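You operate a simulated robot arm through the tools that you are given. There is no shell and no other tool. Be economical: measure what you need, move in short steps, check, and stop when the job is done.

You run a simulated robot arm. Do the job below in one go: nothing can be reset, and whatever is moved stays where it is left.

## Task
Take the blue ball and put it in the grey drain tray.

Only the result counts: the job must be done as asked and must still hold three seconds after the hand-in. Knocking over, shifting, dropping, spilling or breaking anything else fails it.

## Robot
A 5-joint arm with a two-finger parallel gripper, fixed in place. Base frame: the origin is at the foot of the arm, x ahead of it, y to its left, z up; the work surface is at about z = 0. Units: cm, rad, N and s.
With the tool pointing down near the work surface it reaches from about 26 to 60 cm from the base axis. Its first joint turns from -1.152 to 1.152 rad. The tool tilts only in the upright plane through the base axis and itself; it spins freely about its own axis. Payload 1.57 kg.
The tool frame sits at the grasp point between the pads (the TCP): z along the fingers, y along the line on which they close. The tips reach 3 cm beyond it. The gripper opens to 8 cm. The fingers are 1.7 cm wide and 1.2 cm thick; the gripper's body (4 by 8.2 cm) begins 8 cm behind the TCP.
Orientation is that of the tool frame in the base frame, as a unit quaternion [x, y, z, w]. With the fingers straight down and closing along the base's y, the tool's x points along the base's -x, its y along +y and its z along -z.

## Interface
- The arm moves only by the tool servo_tool. Its argument "deltas" is a list of rows, each a list of 7 numbers: the turn, a rotation vector about the tool's x, y, z in degrees, then the shift along the tool's x, y, z in m, then the opening, from 0 (shut) to 1 (fully open). In form: [[rx, ry, rz, tx, ty, tz, grip], ...]. A call has 1 to 8 rows; each row is the pose to reach, as a shift and turn from the pose commanded when the call began, along the tool's axes at that moment. Each row takes 0.2 s and may step no farther than 5 cm and 0.15 rad from the row before; otherwise, or with a gripper value out of range, the whole call is refused. Where a pose cannot be reached the arm comes as near as it can. A force on the tool above 40 N (or 10 N above the force at the start of the call, whichever is more), or a blocked arm, ends the call early, and 0.2 s more pass. The fingers move at their own pace (about 15.3 cm/s each) and stop on an object; they squeeze with about 27 N. The grip force told is the motor's: it shows also when the fingers shut on nothing. Time passes only in rows, and 0.2 s behind the last, so rows that repeat a pose let the fingers close. The reply holds the time, the measured pose of the TCP, the force on the tool along the base axes, the opening and the grip force, in the units named above and with some noise.
- Cameras (640 x 400 px; columns grow to the right, rows downward): "scene" is fixed at [5.73, 43.41, 51.04]; the picture's right is [-0.33, -0.94, 0.00], its down [-0.65, 0.23, -0.73] and it looks along [0.68, -0.24, -0.69] (base axes); focal length 315 px, centre (320, 200). "wrist" rides on the gripper at [7.2, -0.7, -12.2] in the tool frame; the picture's right is [0.09, 1.00, 0.00], its down [-0.84, 0.08, -0.54] and it looks along [-0.54, 0.05, 0.84] (tool axes); focal length 238 px, centre (320, 200). There is no depth. A picture from a camera that has moved, and an enlarged one, comes with that camera's place and axes in the base frame and with its lens.
- get_image(camera): a new picture of that camera. It takes no simulated time.
- zoom(camera, box): a new picture of the part [left, top, right, bottom] of that camera's present view, enlarged. It takes no simulated time.
- sign_off(): hands the job in; it is judged then, once.

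Go step by step. Nothing tells you positions but the pictures and the camera data: compare them with the known pose of the tool, close in by small moves and look again before you grip or let go. The budget is 90 turns and 42 pictures, counting those below and the enlarged ones. Unless the task says otherwise, let go and move clear before handing in, and close with one line.

The tools are called after "Request:" by a JSON object that holds its "op" and its "data". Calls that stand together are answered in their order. servo_tool: Moves the arm, as the interface text tells. Its arguments: {"type":"object","properties":{"deltas":{"type":"array"}},"required":["deltas"]} The other tools are called the same way: get_image (camera) takes a picture; zoom (camera, box) takes an enlarged picture of a part of a camera's view; sign_off () hands the job in.

At the start:

```text
time_s: 0.0
tcp_pos: [26.28, 19.44, 28.56]
orientation: [0.0, 1.0, -0.001, 0.0]
contact_force: [-0.1, 0.2, 0.5]
grip_width: 8.0
grasp_force: 0.0
```

scene: 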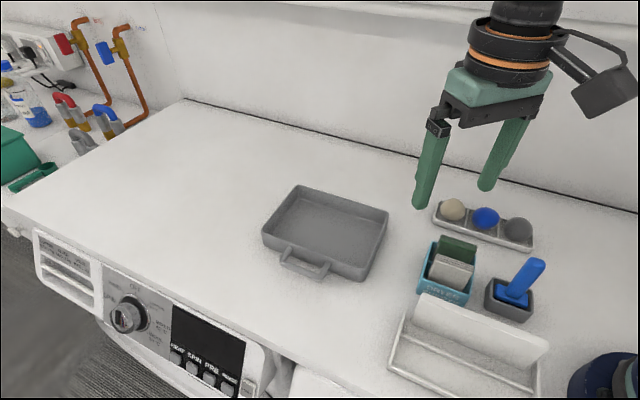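
wrist: 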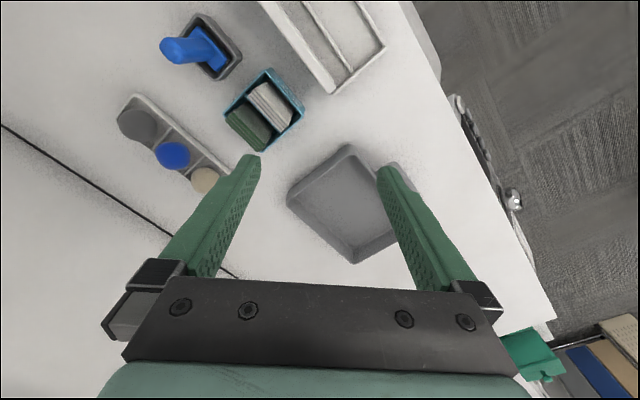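

The blue ball is the middle one of three in a rack near (37, -4), and the tray is near (46, 28). I'll take enlarged views to measure both more exactly.

Request:
{"op": "zoom", "data": {"camera": "scene", "box": [400, 170, 560, 270]}}

Request:
{"op": "zoom", "data": {"camera": "scene", "box": [240, 170, 400, 290]}}

```text
4.00 times, centred on (480, 220) of scene
camera zoom: at [5.73, 43.41, 51.04], right [-0.33, -0.94, 0.0], down [-0.65, 0.23, -0.73], along [0.68, -0.24, -0.69], focal length 1260 px, centre (-320, 120)
```

zoom: 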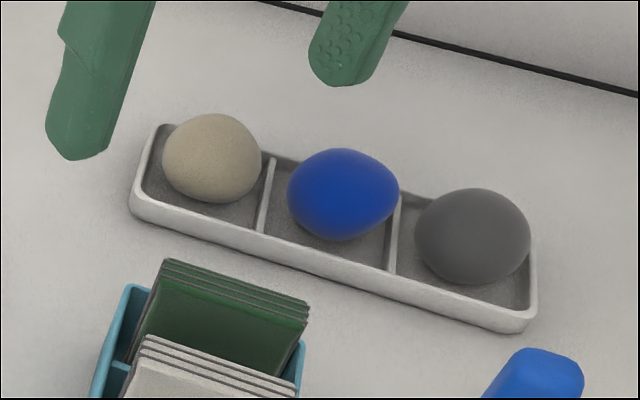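

```text
3.33 times, centred on (320, 230) of scene
camera zoom: at [5.73, 43.41, 51.04], right [-0.33, -0.94, 0.0], down [-0.65, 0.23, -0.73], along [0.68, -0.24, -0.69], focal length 1050 px, centre (320, 100)
```

zoom: 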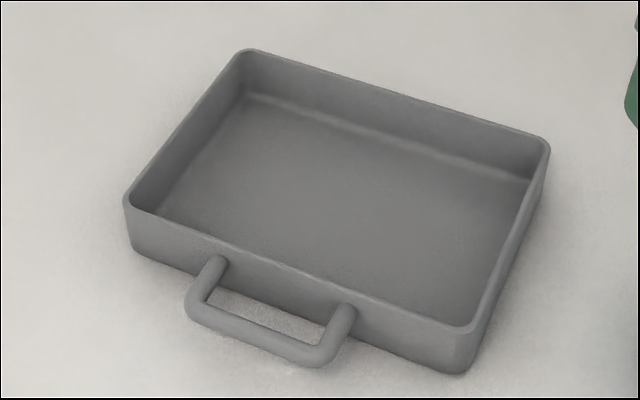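

The rack runs at about 45° and the blue ball's centre is at about (36.5, -3.8, 2.9), so I'll grip across the rack with the tips above its rim. First I'll move above the ball and turn the tool about -43.5°.

Request:
{"op": "servo_tool", "data": {"deltas": [[0, 0, -6.2, -0.0146, -0.0332, 0.0179, 0.95], [0, 0, -12.4, -0.0292, -0.0664, 0.0357, 0.95], [0, 0, -18.6, -0.0438, -0.0996, 0.0536, 0.95], [0, 0, -24.9, -0.0584, -0.1328, 0.0714, 0.95], [0, 0, -31.1, -0.073, -0.166, 0.0893, 0.95], [0, 0, -37.3, -0.0876, -0.1992, 0.1071, 0.95], [0, 0, -43.5, -0.1022, -0.2324, 0.125, 0.95], [0, 0, -43.5, -0.1022, -0.2324, 0.125, 0.95]]}}

Request:
{"op": "get_image", "data": {"camera": "wrist"}}

Request:
{"op": "get_image", "data": {"camera": "scene"}}

```text
time_s: 1.8
tcp_pos: [36.67, -3.83, 16.25]
orientation: [-0.371, 0.929, 0.0, 0.0]
contact_force: [-0.1, -0.3, -0.8]
grip_width: 7.59
grasp_force: 0.1
```

```text
37 pictures are left
camera wrist: at [31.91, -9.28, 28.32], right [-0.75, 0.66, 0.0], down [0.55, 0.63, 0.54], along [0.36, 0.41, -0.84], focal length 238 px, centre (320, 200)
```

wrist: 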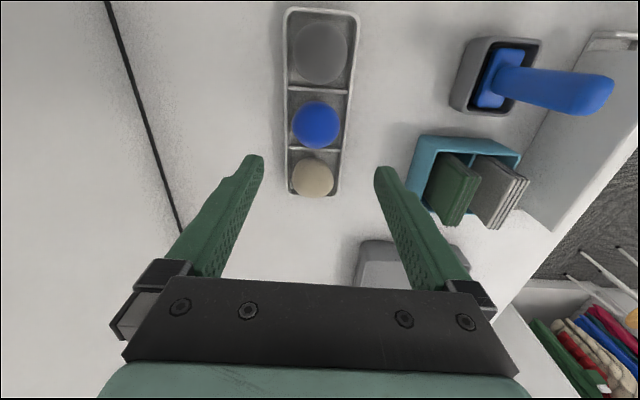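

```text
36 pictures are left
```

scene: 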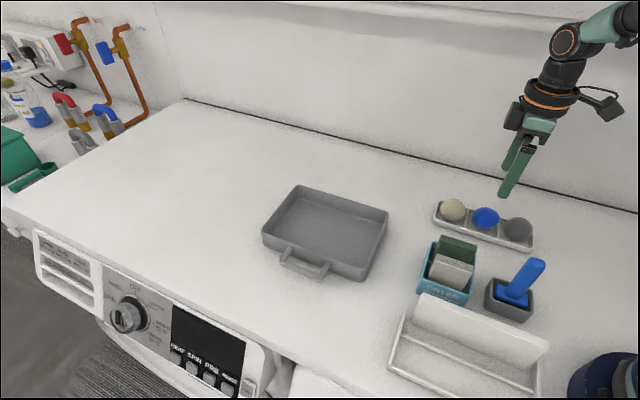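

The wrist view puts the ball at about (36.85, -4.2), a few mm off my first estimate. I'll correct for that, descend to z ≈ 8.5 and look again.

Request:
{"op": "servo_tool", "data": {"deltas": [[0, 0, -2, 0.0013, -0.0032, 0.03, 0.95], [0, 0, -2, 0.0013, -0.0032, 0.06, 0.95], [0, 0, -2, 0.0013, -0.0032, 0.077, 0.95], [0, 0, -2, 0.0013, -0.0032, 0.077, 0.95]]}}

Request:
{"op": "get_image", "data": {"camera": "wrist"}}

Request:
{"op": "zoom", "data": {"camera": "scene", "box": [400, 150, 560, 250]}}

```text
time_s: 2.8
tcp_pos: [36.64, -4.12, 8.55]
orientation: [-0.387, 0.922, -0.001, 0.0]
contact_force: [-0.1, -0.6, -0.2]
grip_width: 7.64
grasp_force: 0.1
```

```text
35 pictures are left
camera wrist: at [32.18, -9.72, 20.66], right [-0.77, 0.63, 0.0], down [0.53, 0.65, 0.54], along [0.34, 0.42, -0.84], focal length 238 px, centre (320, 200)
```

wrist: 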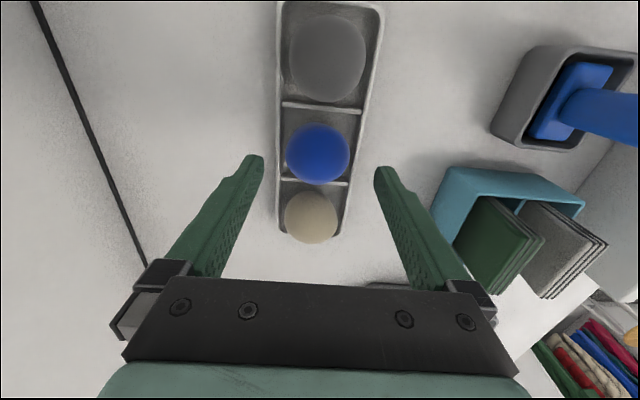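

```text
4.00 times, centred on (480, 200) of scene
camera zoom: at [5.73, 43.41, 51.04], right [-0.33, -0.94, 0.0], down [-0.65, 0.23, -0.73], along [0.68, -0.24, -0.69], focal length 1260 px, centre (-320, 200)
```

zoom: 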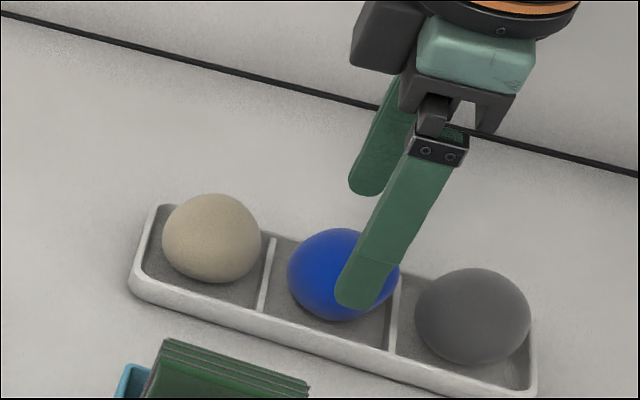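

The ball is centred between the fingers, with a diameter of about 5 cm. I'll descend so the tips sit just above the rack rim (TCP z ≈ 5.0) and check before closing.

Request:
{"op": "servo_tool", "data": {"deltas": [[0, 0, 0, 0.001, -0.001, 0.018, 0.95], [0, 0, 0, 0.001, -0.001, 0.0355, 0.95], [0, 0, 0, 0.001, -0.001, 0.0355, 0.95]]}}

Request:
{"op": "get_image", "data": {"camera": "wrist"}}

Request:
{"op": "zoom", "data": {"camera": "scene", "box": [400, 150, 560, 250]}}

```text
time_s: 3.6
tcp_pos: [36.55, -4.37, 4.93]
orientation: [-0.386, 0.922, 0.0, 0.0]
contact_force: [0.5, 0.2, 0.2]
grip_width: 7.59
grasp_force: 0.1
```

```text
33 pictures are left
camera wrist: at [32.13, -9.9, 17.11], right [-0.77, 0.63, 0.0], down [0.53, 0.65, 0.54], along [0.34, 0.42, -0.84], focal length 238 px, centre (320, 200)
```

wrist: 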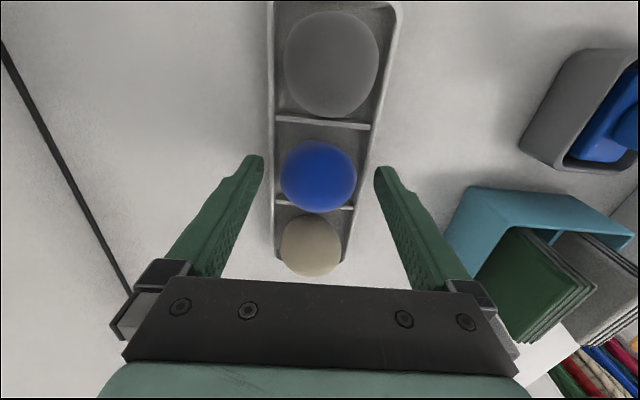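

```text
4.00 times, centred on (480, 200) of scene
camera zoom: at [5.73, 43.41, 51.04], right [-0.33, -0.94, 0.0], down [-0.65, 0.23, -0.73], along [0.68, -0.24, -0.69], focal length 1260 px, centre (-320, 200)
```

zoom: 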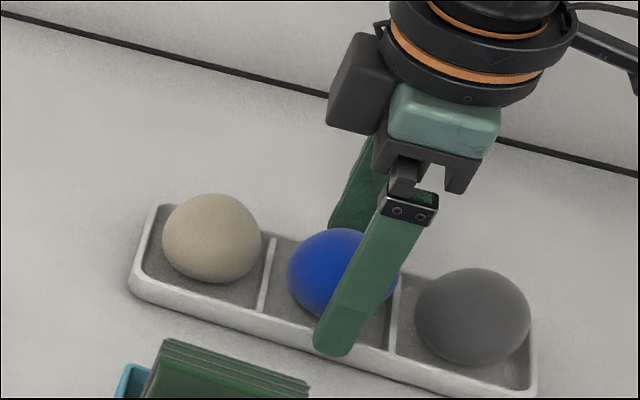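

The fingers straddle the ball just above the rim. I'll nudge slightly to centre and close.

Request:
{"op": "servo_tool", "data": {"deltas": [[0, 0, 0, -0.0015, -0.001, -0.001, 0.95], [0, 0, 0, -0.0015, -0.001, -0.001, 0.75], [0, 0, 0, -0.0015, -0.001, -0.001, 0.68], [0, 0, 0, -0.0015, -0.001, -0.001, 0.5], [0, 0, 0, -0.0015, -0.001, -0.001, 0.5]]}}

Request:
{"op": "get_image", "data": {"camera": "wrist"}}

Request:
{"op": "zoom", "data": {"camera": "scene", "box": [400, 150, 560, 250]}}

```text
time_s: 4.8
tcp_pos: [36.81, -4.23, 5.03]
orientation: [-0.388, 0.922, 0.0, 0.0]
contact_force: [-0.1, -0.3, -0.2]
grip_width: 4.04
grasp_force: 0.1
```

```text
31 pictures are left
camera wrist: at [32.29, -9.84, 17.23], right [-0.77, 0.63, 0.0], down [0.53, 0.65, 0.54], along [0.34, 0.42, -0.84], focal length 238 px, centre (320, 200)
```

wrist: 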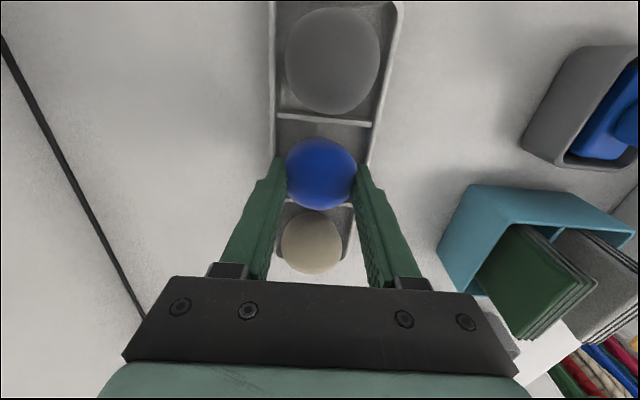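

```text
4.00 times, centred on (480, 200) of scene
camera zoom: at [5.73, 43.41, 51.04], right [-0.33, -0.94, 0.0], down [-0.65, 0.23, -0.73], along [0.68, -0.24, -0.69], focal length 1260 px, centre (-320, 200)
```

zoom: 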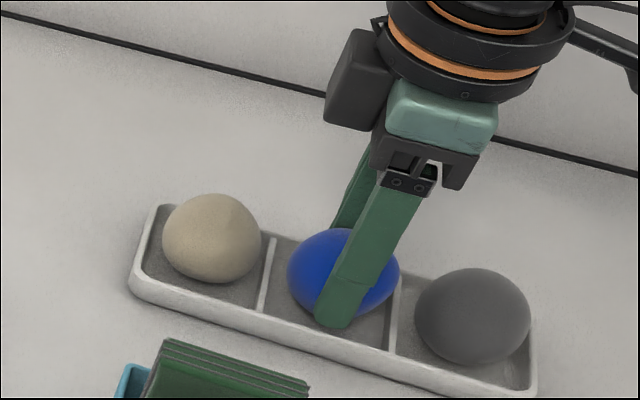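

At 4.0 cm opening there's no grip force yet, and nothing has shifted. I'll close further to see where the fingers stop.

Request:
{"op": "servo_tool", "data": {"deltas": [[0, 0, 0, 0, 0, 0, 0.45], [0, 0, 0, 0, 0, 0, 0.4], [0, 0, 0, 0, 0, 0, 0.35], [0, 0, 0, 0, 0, 0, 0.35]]}}

Request:
{"op": "get_image", "data": {"camera": "wrist"}}

Request:
{"op": "zoom", "data": {"camera": "scene", "box": [440, 180, 540, 250]}}

```text
time_s: 5.8
tcp_pos: [36.61, -4.16, 5.03]
orientation: [-0.387, 0.922, 0.0, 0.0]
contact_force: [0.0, 0.7, 0.9]
grip_width: 3.87
grasp_force: 27.0
```

```text
29 pictures are left
camera wrist: at [32.29, -9.84, 17.23], right [-0.77, 0.63, 0.0], down [0.53, 0.65, 0.54], along [0.34, 0.42, -0.84], focal length 238 px, centre (320, 200)
```

wrist: 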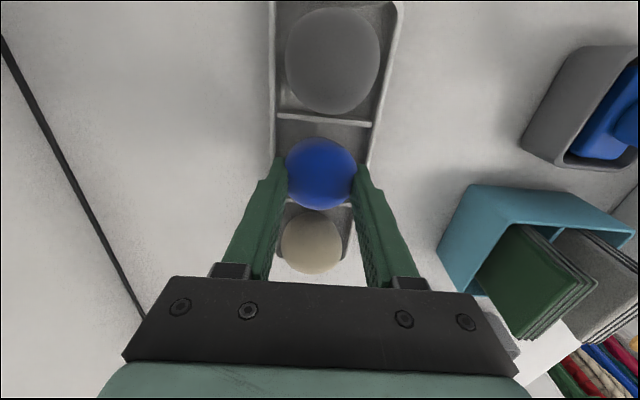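

```text
5.71 times, centred on (490, 215) of scene
camera zoom: at [5.73, 43.41, 51.04], right [-0.33, -0.94, 0.0], down [-0.65, 0.23, -0.73], along [0.68, -0.24, -0.69], focal length 1800 px, centre (-651, 114)
```

zoom: 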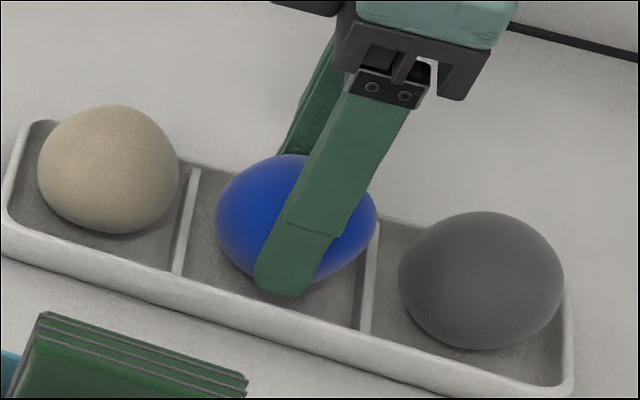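

The fingers stopped on the ball with 27 N of grip, and the rack hasn't moved. I'll lift gently by 2 cm and check.

Request:
{"op": "servo_tool", "data": {"deltas": [[0, 0, 0, 0, 0, -0.003, 0.3], [0, 0, 0, 0, 0, -0.007, 0.3], [0, 0, 0, 0, 0, -0.012, 0.3], [0, 0, 0, 0, 0, -0.018, 0.3], [0, 0, 0, 0, 0, -0.018, 0.3]]}}

Request:
{"op": "zoom", "data": {"camera": "scene", "box": [440, 180, 540, 250]}}

Request:
{"op": "get_image", "data": {"camera": "wrist"}}

```text
time_s: 7.0
tcp_pos: [36.78, -4.06, 6.79]
orientation: [-0.386, 0.923, 0.0, 0.0]
contact_force: [-1.0, -0.8, 0.6]
grip_width: 3.87
grasp_force: 24.0
```

```text
5.71 times, centred on (490, 215) of scene
camera zoom: at [5.73, 43.41, 51.04], right [-0.33, -0.94, 0.0], down [-0.65, 0.23, -0.73], along [0.68, -0.24, -0.69], focal length 1800 px, centre (-651, 114)
```

zoom: 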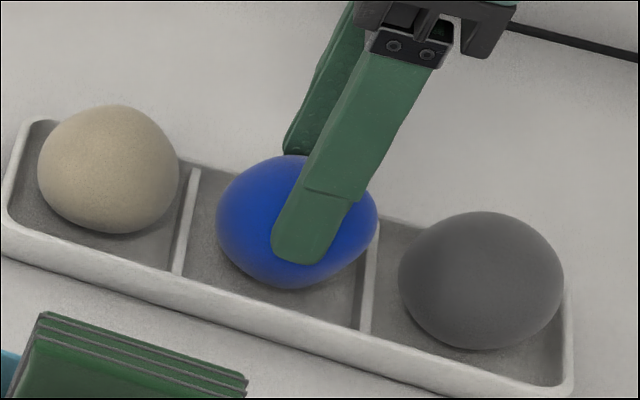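

```text
26 pictures are left
camera wrist: at [32.28, -9.81, 18.98], right [-0.77, 0.63, 0.0], down [0.53, 0.65, 0.54], along [0.34, 0.42, -0.84], focal length 238 px, centre (320, 200)
```

wrist: 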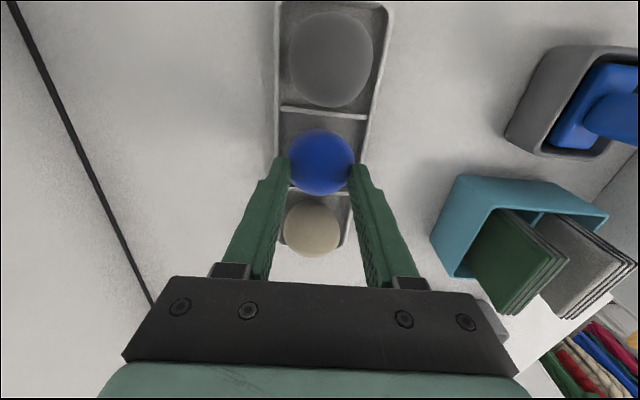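

The ball stayed in the rack and the fingers slid up it, so the grip was too high or too near the tips. I'll zoom in on the finger shape before trying again.

Request:
{"op": "zoom", "data": {"camera": "wrist", "box": [200, 100, 440, 280]}}

Request:
{"op": "zoom", "data": {"camera": "scene", "box": [465, 190, 515, 235]}}

```text
2.22 times, centred on (320, 190) of wrist
camera zoom: at [32.28, -9.81, 18.98], right [-0.77, 0.63, 0.0], down [0.53, 0.65, 0.54], along [0.34, 0.42, -0.84], focal length 530 px, centre (320, 222)
```

zoom: 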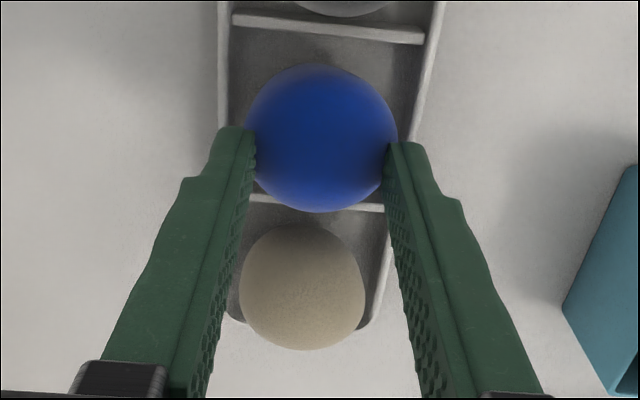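

```text
8.89 times, centred on (490, 212) of scene
camera zoom: at [5.73, 43.41, 51.04], right [-0.33, -0.94, 0.0], down [-0.65, 0.23, -0.73], along [0.68, -0.24, -0.69], focal length 2800 px, centre (-1191, 89)
```

zoom: 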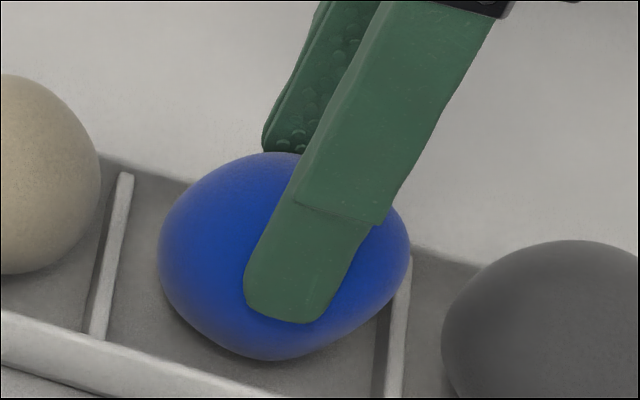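

The stopping width of 3.87 cm was the same at both heights, which doesn't fit a round ball. I'll open, rise clear, and close in empty air to see what the gripper reads.

Request:
{"op": "servo_tool", "data": {"deltas": [[0, 0, 0, 0, 0, 0, 0.7], [0, 0, 0, 0, 0, 0, 0.7], [0, 0, 0, 0, 0, -0.02, 0.7], [0, 0, 0, 0, 0, -0.035, 0.7], [0, 0, 0, 0, 0, -0.035, 0.3], [0, 0, 0, 0, 0, -0.035, 0.3], [0, 0, 0, 0, 0, -0.035, 0.3]]}}

Request:
{"op": "get_image", "data": {"camera": "wrist"}}

```text
time_s: 8.6
tcp_pos: [36.73, -4.17, 10.29]
orientation: [-0.387, 0.922, 0.0, 0.0]
contact_force: [-0.4, -0.3, -0.2]
grip_width: 2.4
grasp_force: 0.0
```

```text
23 pictures are left
camera wrist: at [32.3, -9.79, 22.48], right [-0.77, 0.63, 0.0], down [0.53, 0.65, 0.54], along [0.34, 0.42, -0.84], focal length 238 px, centre (320, 200)
```

wrist: 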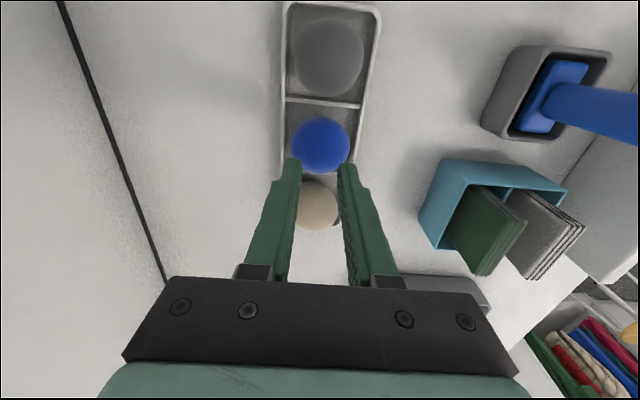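

The 3.87 cm stop was the ball itself, so the grip simply slipped. I'll go a bit lower this time, with the tips near z 1.6, and close in stages to make sure the rack isn't pinched.

Request:
{"op": "servo_tool", "data": {"deltas": [[0, 0, 0, 0, 0, 0, 0.95], [0, 0, 0, 0, 0, 0, 0.95], [0, 0, 0, 0, 0, 0.03, 0.95], [0, 0, 0, 0, 0, 0.05, 0.95], [0, 0, 0, 0, 0, 0.0565, 0.95], [0, 0, 0, 0, 0, 0.0565, 0.76], [0, 0, 0, 0, 0, 0.0565, 0.76]]}}

Request:
{"op": "zoom", "data": {"camera": "scene", "box": [460, 185, 520, 245]}}

Request:
{"op": "zoom", "data": {"camera": "wrist", "box": [220, 100, 420, 250]}}

```text
time_s: 10.2
tcp_pos: [36.82, -4.24, 4.67]
orientation: [-0.387, 0.922, 0.0, -0.001]
contact_force: [-3.8, -3.3, 12.2]
grip_width: 6.97
grasp_force: 44.6
```

```text
6.67 times, centred on (490, 215) of scene
camera zoom: at [5.73, 43.41, 51.04], right [-0.33, -0.94, 0.0], down [-0.65, 0.23, -0.73], along [0.68, -0.24, -0.69], focal length 2100 px, centre (-813, 100)
```

zoom: 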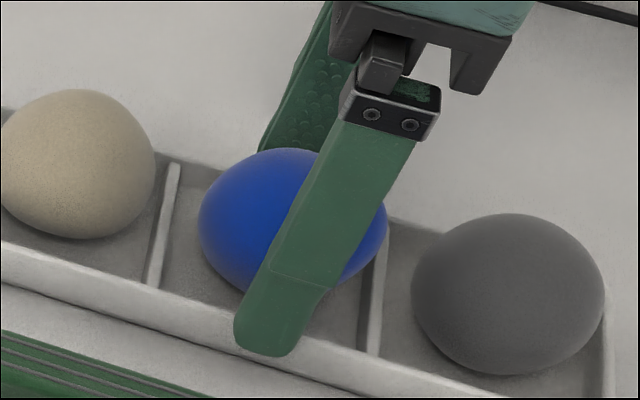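

```text
2.67 times, centred on (320, 175) of wrist
camera zoom: at [32.3, -9.84, 16.83], right [-0.77, 0.63, 0.0], down [0.53, 0.65, 0.54], along [0.34, 0.42, -0.84], focal length 636 px, centre (320, 267)
```

zoom: 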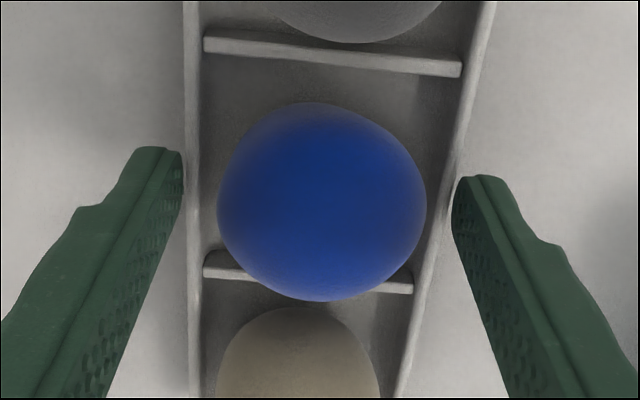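

The fingertips touched the rack rim (stopped at 6.97 cm), so the rim is at about 1.8 cm. I'll open at once, rise, and check the rack hasn't moved.

Request:
{"op": "servo_tool", "data": {"deltas": [[0, 0, 0, 0, 0, 0, 0.97], [0, 0, 0, 0, 0, 0, 0.97], [0, 0, 0, 0, 0, -0.02, 0.97], [0, 0, 0, 0, 0, -0.05, 0.97], [0, 0, 0, 0, 0, -0.056, 0.97]]}}

Request:
{"op": "zoom", "data": {"camera": "scene", "box": [400, 170, 560, 270]}}

Request:
{"op": "get_image", "data": {"camera": "wrist"}}

```text
time_s: 11.4
tcp_pos: [36.82, -4.16, 10.23]
orientation: [-0.387, 0.922, 0.0, -0.001]
contact_force: [1.2, -0.7, 0.4]
grip_width: 7.76
grasp_force: 0.1
```

```text
4.00 times, centred on (480, 220) of scene
camera zoom: at [5.73, 43.41, 51.04], right [-0.33, -0.94, 0.0], down [-0.65, 0.23, -0.73], along [0.68, -0.24, -0.69], focal length 1260 px, centre (-320, 120)
```

zoom: 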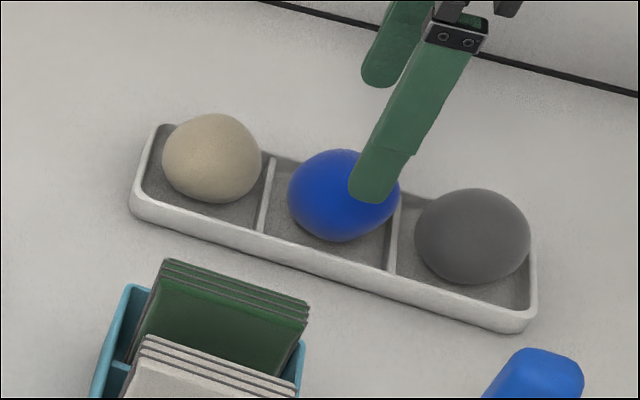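

```text
19 pictures are left
camera wrist: at [32.3, -9.83, 22.46], right [-0.77, 0.63, 0.0], down [0.53, 0.65, 0.54], along [0.34, 0.42, -0.84], focal length 238 px, centre (320, 200)
```

wrist: 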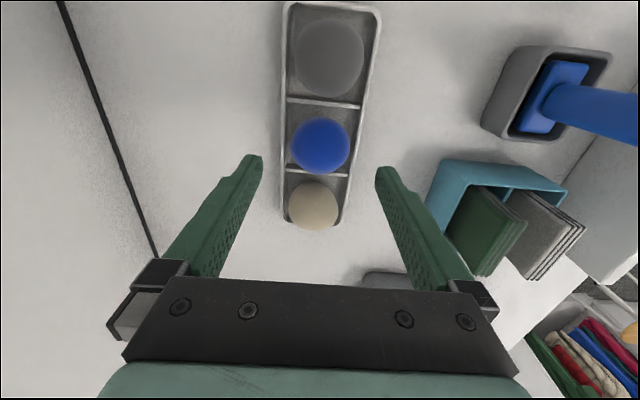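

The rack and balls are exactly where they were. I'll try gripping along the well's diagonal so the tips fit inside the corners below the rim, starting by turning the tool back 45°.

Request:
{"op": "servo_tool", "data": {"deltas": [[0, 0, 7.6, 0, 0, 0, 0.97], [0, 0, 15.2, 0, 0, 0, 0.97], [0, 0, 22.8, 0, 0, 0, 0.97], [0, 0, 30.4, 0, 0, 0, 0.97], [0, 0, 38, 0, 0, 0, 0.97], [0, 0, 45.5, 0, 0, 0.01, 0.97], [0, 0, 45.5, 0, 0, 0.02, 0.97], [0, 0, 45.5, 0, 0, 0.02, 0.97]]}}

Request:
{"op": "get_image", "data": {"camera": "wrist"}}

```text
time_s: 13.2
tcp_pos: [36.74, -4.29, 8.24]
orientation: [0.001, 1.0, 0.0, 0.0]
contact_force: [-0.8, 0.1, 0.9]
grip_width: 7.74
grasp_force: 0.1
```

```text
18 pictures are left
camera wrist: at [29.65, -4.9, 20.43], right [-0.09, 1.0, 0.0], down [0.84, 0.08, 0.54], along [0.54, 0.05, -0.84], focal length 238 px, centre (320, 200)
```

wrist: 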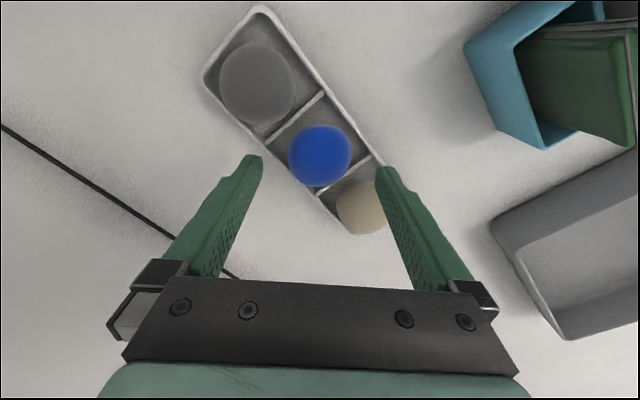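

The tool is aligned along the diagonal and the ball is centred at about (36.9, -4.2). I'll descend with the tips above the rim and close partway in stages.

Request:
{"op": "servo_tool", "data": {"deltas": [[0, 0, 0, -0.001, 0, 0.016, 0.97], [0, 0, 0, -0.001, 0, 0.031, 0.97], [0, 0, 0, -0.001, 0, 0.031, 0.75], [0, 0, 0, -0.001, 0, 0.031, 0.63], [0, 0, 0, -0.001, 0, 0.031, 0.63]]}}

Request:
{"op": "zoom", "data": {"camera": "wrist", "box": [220, 90, 420, 240]}}

```text
time_s: 14.4
tcp_pos: [36.8, -4.14, 5.07]
orientation: [0.0, 1.0, -0.001, 0.0]
contact_force: [-0.5, -0.1, 0.6]
grip_width: 5.03
grasp_force: 0.1
```

```text
2.67 times, centred on (320, 165) of wrist
camera zoom: at [29.76, -4.89, 17.32], right [-0.09, 1.0, 0.0], down [0.84, 0.08, 0.54], along [0.54, 0.05, -0.84], focal length 636 px, centre (320, 293)
```

zoom: 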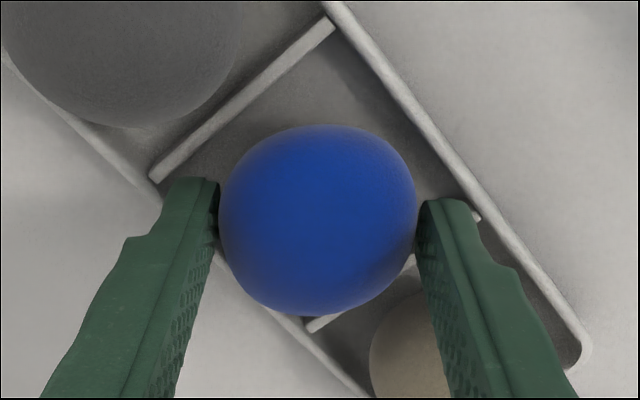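

The open fingers flank the ball neatly on the diagonal. I'll close here first and read the width.

Request:
{"op": "servo_tool", "data": {"deltas": [[0, 0, 0, 0, 0, 0, 0.56], [0, 0, 0, 0, 0, 0, 0.56]]}}

Request:
{"op": "servo_tool", "data": {"deltas": [[0, 0, 0, 0, 0, 0, 0.52], [0, 0, 0, 0, 0, 0, 0.52]]}}

Request:
{"op": "zoom", "data": {"camera": "wrist", "box": [220, 90, 420, 240]}}

```text
time_s: 15.0
tcp_pos: [36.88, -4.26, 5.14]
orientation: [0.0, 1.0, 0.0, 0.0]
contact_force: [0.2, -0.2, 0.1]
grip_width: 4.77
grasp_force: 27.1
```

```text
time_s: 15.6
tcp_pos: [36.75, -4.18, 5.13]
orientation: [0.0, 1.0, 0.0, 0.0]
contact_force: [0.4, 0.4, -0.8]
grip_width: 4.75
grasp_force: 26.8
```

```text
2.67 times, centred on (320, 165) of wrist
camera zoom: at [29.76, -4.89, 17.32], right [-0.09, 1.0, 0.0], down [0.84, 0.08, 0.54], along [0.54, 0.05, -0.84], focal length 636 px, centre (320, 293)
```

zoom: 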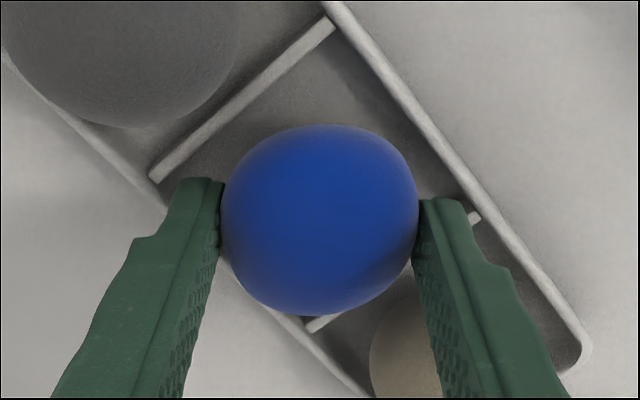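

Here it grips rigidly at 4.77 cm, matching the ball's full diameter. I'll lift slowly by 2 cm and check.

Request:
{"op": "servo_tool", "data": {"deltas": [[0, 0, 0, 0, 0, -0.001, 0.4], [0, 0, 0, 0, 0, -0.002, 0.4], [0, 0, 0, 0, 0, -0.004, 0.4], [0, 0, 0, 0, 0, -0.007, 0.4], [0, 0, 0, 0, 0, -0.011, 0.4], [0, 0, 0, 0, 0, -0.015, 0.4], [0, 0, 0, 0, 0, -0.02, 0.4]]}}

Request:
{"op": "zoom", "data": {"camera": "scene", "box": [430, 170, 540, 250]}}

```text
time_s: 17.2
tcp_pos: [36.94, -4.24, 7.09]
orientation: [0.0, 1.0, 0.0, 0.0]
contact_force: [0.2, 0.4, 0.1]
grip_width: 4.76
grasp_force: 27.5
```

```text
5.00 times, centred on (485, 210) of scene
camera zoom: at [5.73, 43.41, 51.04], right [-0.33, -0.94, 0.0], down [-0.65, 0.23, -0.73], along [0.68, -0.24, -0.69], focal length 1575 px, centre (-505, 150)
```

zoom: 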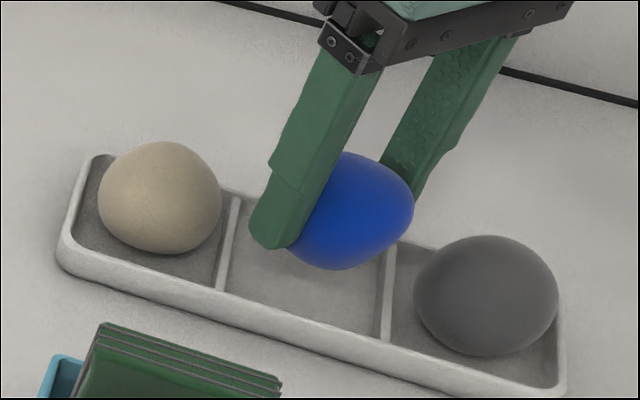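

The ball is lifted clean and the neighbours are undisturbed. I'll raise it further and carry it over to the tray near (45.8, 27.6).

Request:
{"op": "servo_tool", "data": {"deltas": [[0, 0, 0, 0, 0, -0.02, 0.4], [0, 0, 0, 0, 0, -0.045, 0.4], [0, 0, 0, 0, 0, -0.07, 0.4], [0, 0, 0, 0, 0, -0.09, 0.4], [0, 0, 0, 0, 0, -0.09, 0.4]]}}

Request:
{"op": "servo_tool", "data": {"deltas": [[0, 0, 0, -0.006, 0.023, 0, 0.4], [0, 0, 0, -0.018, 0.064, 0, 0.4], [0, 0, 0, -0.031, 0.111, 0, 0.4], [0, 0, 0, -0.044, 0.158, 0, 0.4], [0, 0, 0, -0.057, 0.205, 0, 0.4], [0, 0, 0, -0.07, 0.25, 0, 0.4], [0, 0, 0, -0.082, 0.293, 0, 0.4], [0, 0, 0, -0.089, 0.318, 0, 0.4]]}}

Request:
{"op": "get_image", "data": {"camera": "wrist"}}

Request:
{"op": "get_image", "data": {"camera": "scene"}}

```text
time_s: 18.4
tcp_pos: [36.84, -4.19, 16.09]
orientation: [0.0, 1.0, 0.0, 0.001]
contact_force: [0.4, 0.3, 0.3]
grip_width: 4.76
grasp_force: 26.8
```

```text
time_s: 20.2
tcp_pos: [45.95, 27.74, 16.28]
orientation: [0.0, 1.0, 0.0, 0.0]
contact_force: [-0.2, -0.5, -0.5]
grip_width: 4.77
grasp_force: 27.3
```

```text
14 pictures are left
camera wrist: at [38.72, 26.99, 28.36], right [-0.09, 1.0, 0.0], down [0.84, 0.08, 0.54], along [0.54, 0.05, -0.84], focal length 238 px, centre (320, 200)
```

wrist: 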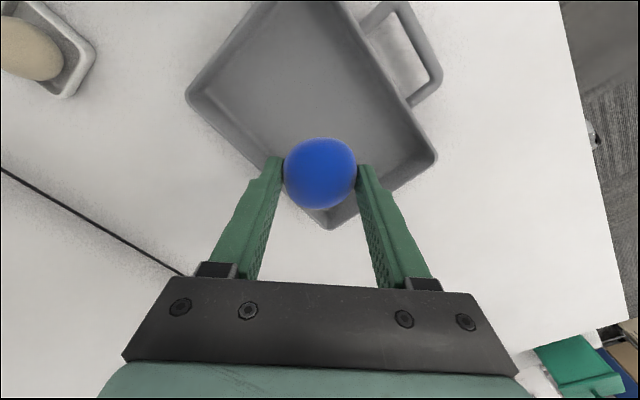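

```text
13 pictures are left
```

scene: 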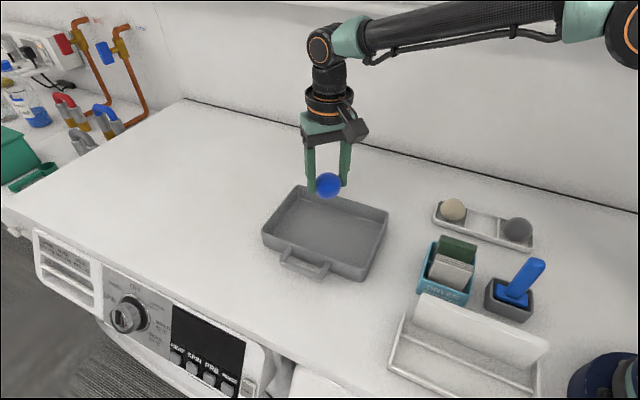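

The tray's centre works out at (45.7, 27.7), right under the tool, with ample room for the fingers. I'll lower the ball close to the tray floor.

Request:
{"op": "servo_tool", "data": {"deltas": [[0, 0, 0, 0, 0, 0.03, 0.4], [0, 0, 0, 0, 0, 0.06, 0.4], [0, 0, 0, 0, 0, 0.08, 0.4], [0, 0, 0, 0, 0, 0.095, 0.4], [0, 0, 0, 0, 0, 0.102, 0.4], [0, 0, 0, 0, 0, 0.105, 0.4], [0, 0, 0, 0, 0, 0.105, 0.4]]}}

Request:
{"op": "zoom", "data": {"camera": "scene", "box": [250, 150, 410, 290]}}

```text
time_s: 21.8
tcp_pos: [45.85, 27.66, 5.57]
orientation: [0.0, 1.0, 0.0, 0.0]
contact_force: [0.3, -0.5, -0.4]
grip_width: 4.73
grasp_force: 26.8
```

```text
2.86 times, centred on (330, 220) of scene
camera zoom: at [5.73, 43.41, 51.04], right [-0.33, -0.94, 0.0], down [-0.65, 0.23, -0.73], along [0.68, -0.24, -0.69], focal length 900 px, centre (291, 143)
```

zoom: 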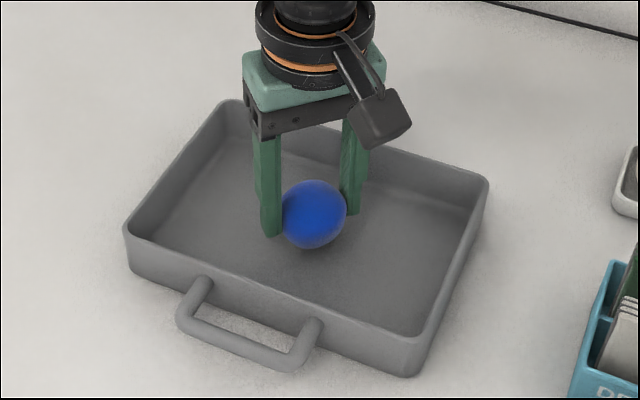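

The ball is inside the tray, just above the floor. I'll ease down a few more mm while watching the force.

Request:
{"op": "servo_tool", "data": {"deltas": [[0, 0, 0, 0, 0, 0.001, 0.4], [0, 0, 0, 0, 0, 0.002, 0.4], [0, 0, 0, 0, 0, 0.003, 0.4]]}}

```text
time_s: 22.6
tcp_pos: [45.78, 27.64, 5.36]
orientation: [0.001, 1.0, 0.0, 0.001]
contact_force: [0.0, 0.8, -0.3]
grip_width: 4.75
grasp_force: 27.3
```

Request:
{"op": "servo_tool", "data": {"deltas": [[0, 0, 0, 0, 0, 0.001, 0.4], [0, 0, 0, 0, 0, 0.002, 0.4], [0, 0, 0, 0, 0, 0.003, 0.4]]}}

```text
time_s: 23.4
tcp_pos: [45.78, 27.53, 4.91]
orientation: [0.0, 1.0, 0.0, 0.001]
contact_force: [-0.8, -0.2, 1.0]
grip_width: 4.72
grasp_force: 26.9
```

The ball is at, or within a couple of mm of, the tray floor. I'll open gently and look.

Request:
{"op": "servo_tool", "data": {"deltas": [[0, 0, 0, 0, 0, 0, 0.61], [0, 0, 0, 0, 0, 0, 0.63], [0, 0, 0, 0, 0, 0, 0.7], [0, 0, 0, 0, 0, 0, 0.85], [0, 0, 0, 0, 0, 0, 0.85]]}}

Request:
{"op": "get_image", "data": {"camera": "wrist"}}

```text
time_s: 24.6
tcp_pos: [45.85, 27.61, 5.17]
orientation: [0.0, 1.0, 0.001, 0.0]
contact_force: [0.8, 0.3, 0.4]
grip_width: 6.8
grasp_force: 0.0
```

```text
11 pictures are left
camera wrist: at [38.68, 26.93, 17.22], right [-0.09, 1.0, 0.0], down [0.84, 0.08, 0.54], along [0.54, 0.05, -0.84], focal length 238 px, centre (320, 200)
```

wrist: 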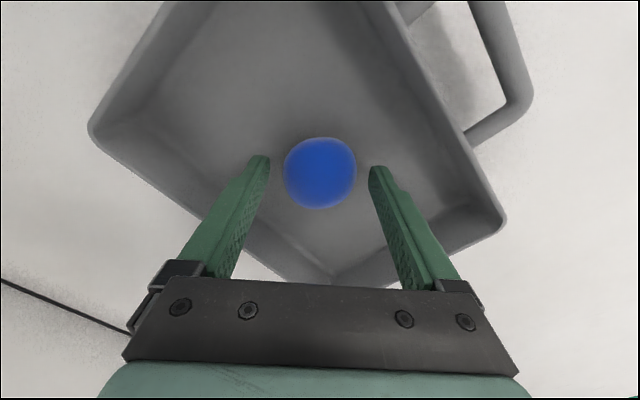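

The ball is free and sitting still between the open fingers. I'll rise straight up and clear, then check.

Request:
{"op": "servo_tool", "data": {"deltas": [[0, 0, 0, 0, 0, -0.02, 0.85], [0, 0, 0, 0, 0, -0.05, 0.85], [0, 0, 0, 0, 0, -0.09, 0.85], [0, 0, 0, 0, 0, -0.13, 0.85], [0, 0, 0, 0, 0, -0.15, 0.85], [0, 0, 0, 0, 0, -0.15, 0.85]]}}

Request:
{"op": "get_image", "data": {"camera": "scene"}}

Request:
{"op": "get_image", "data": {"camera": "wrist"}}

```text
time_s: 26.0
tcp_pos: [45.85, 27.6, 19.96]
orientation: [0.001, 1.0, 0.0, 0.0]
contact_force: [0.2, 0.0, -0.7]
grip_width: 6.81
grasp_force: 0.0
```

```text
10 pictures are left
```

scene: 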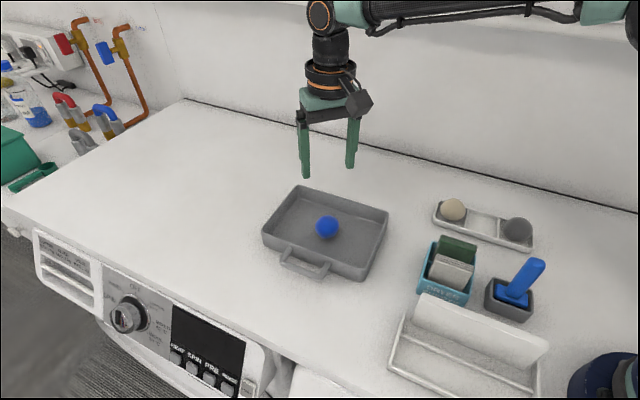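

```text
9 pictures are left
camera wrist: at [38.69, 26.91, 32.16], right [-0.09, 1.0, 0.0], down [0.84, 0.08, 0.54], along [0.54, 0.05, -0.84], focal length 238 px, centre (320, 200)
```

wrist: 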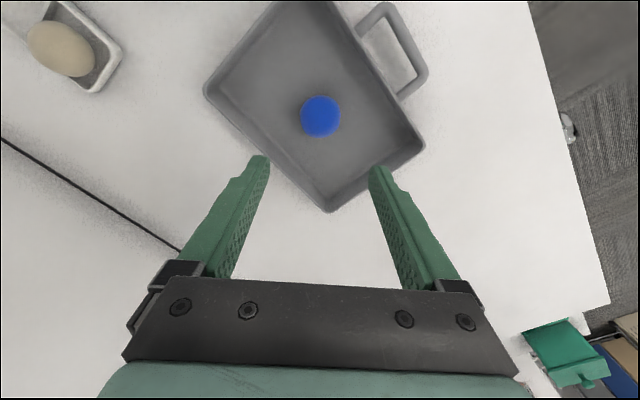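

The blue ball is resting in the middle of the grey tray, the hand is clear, and everything else looks where it was. I'm handing in.

Request:
{"op": "sign_off", "data": {}}

```text
The job is handed in.
```

The blue ball is in the grey drain tray and the job is handed in; the fingertips briefly pressed the rack's rim on one attempt, but nothing else shows as moved in the pictures.
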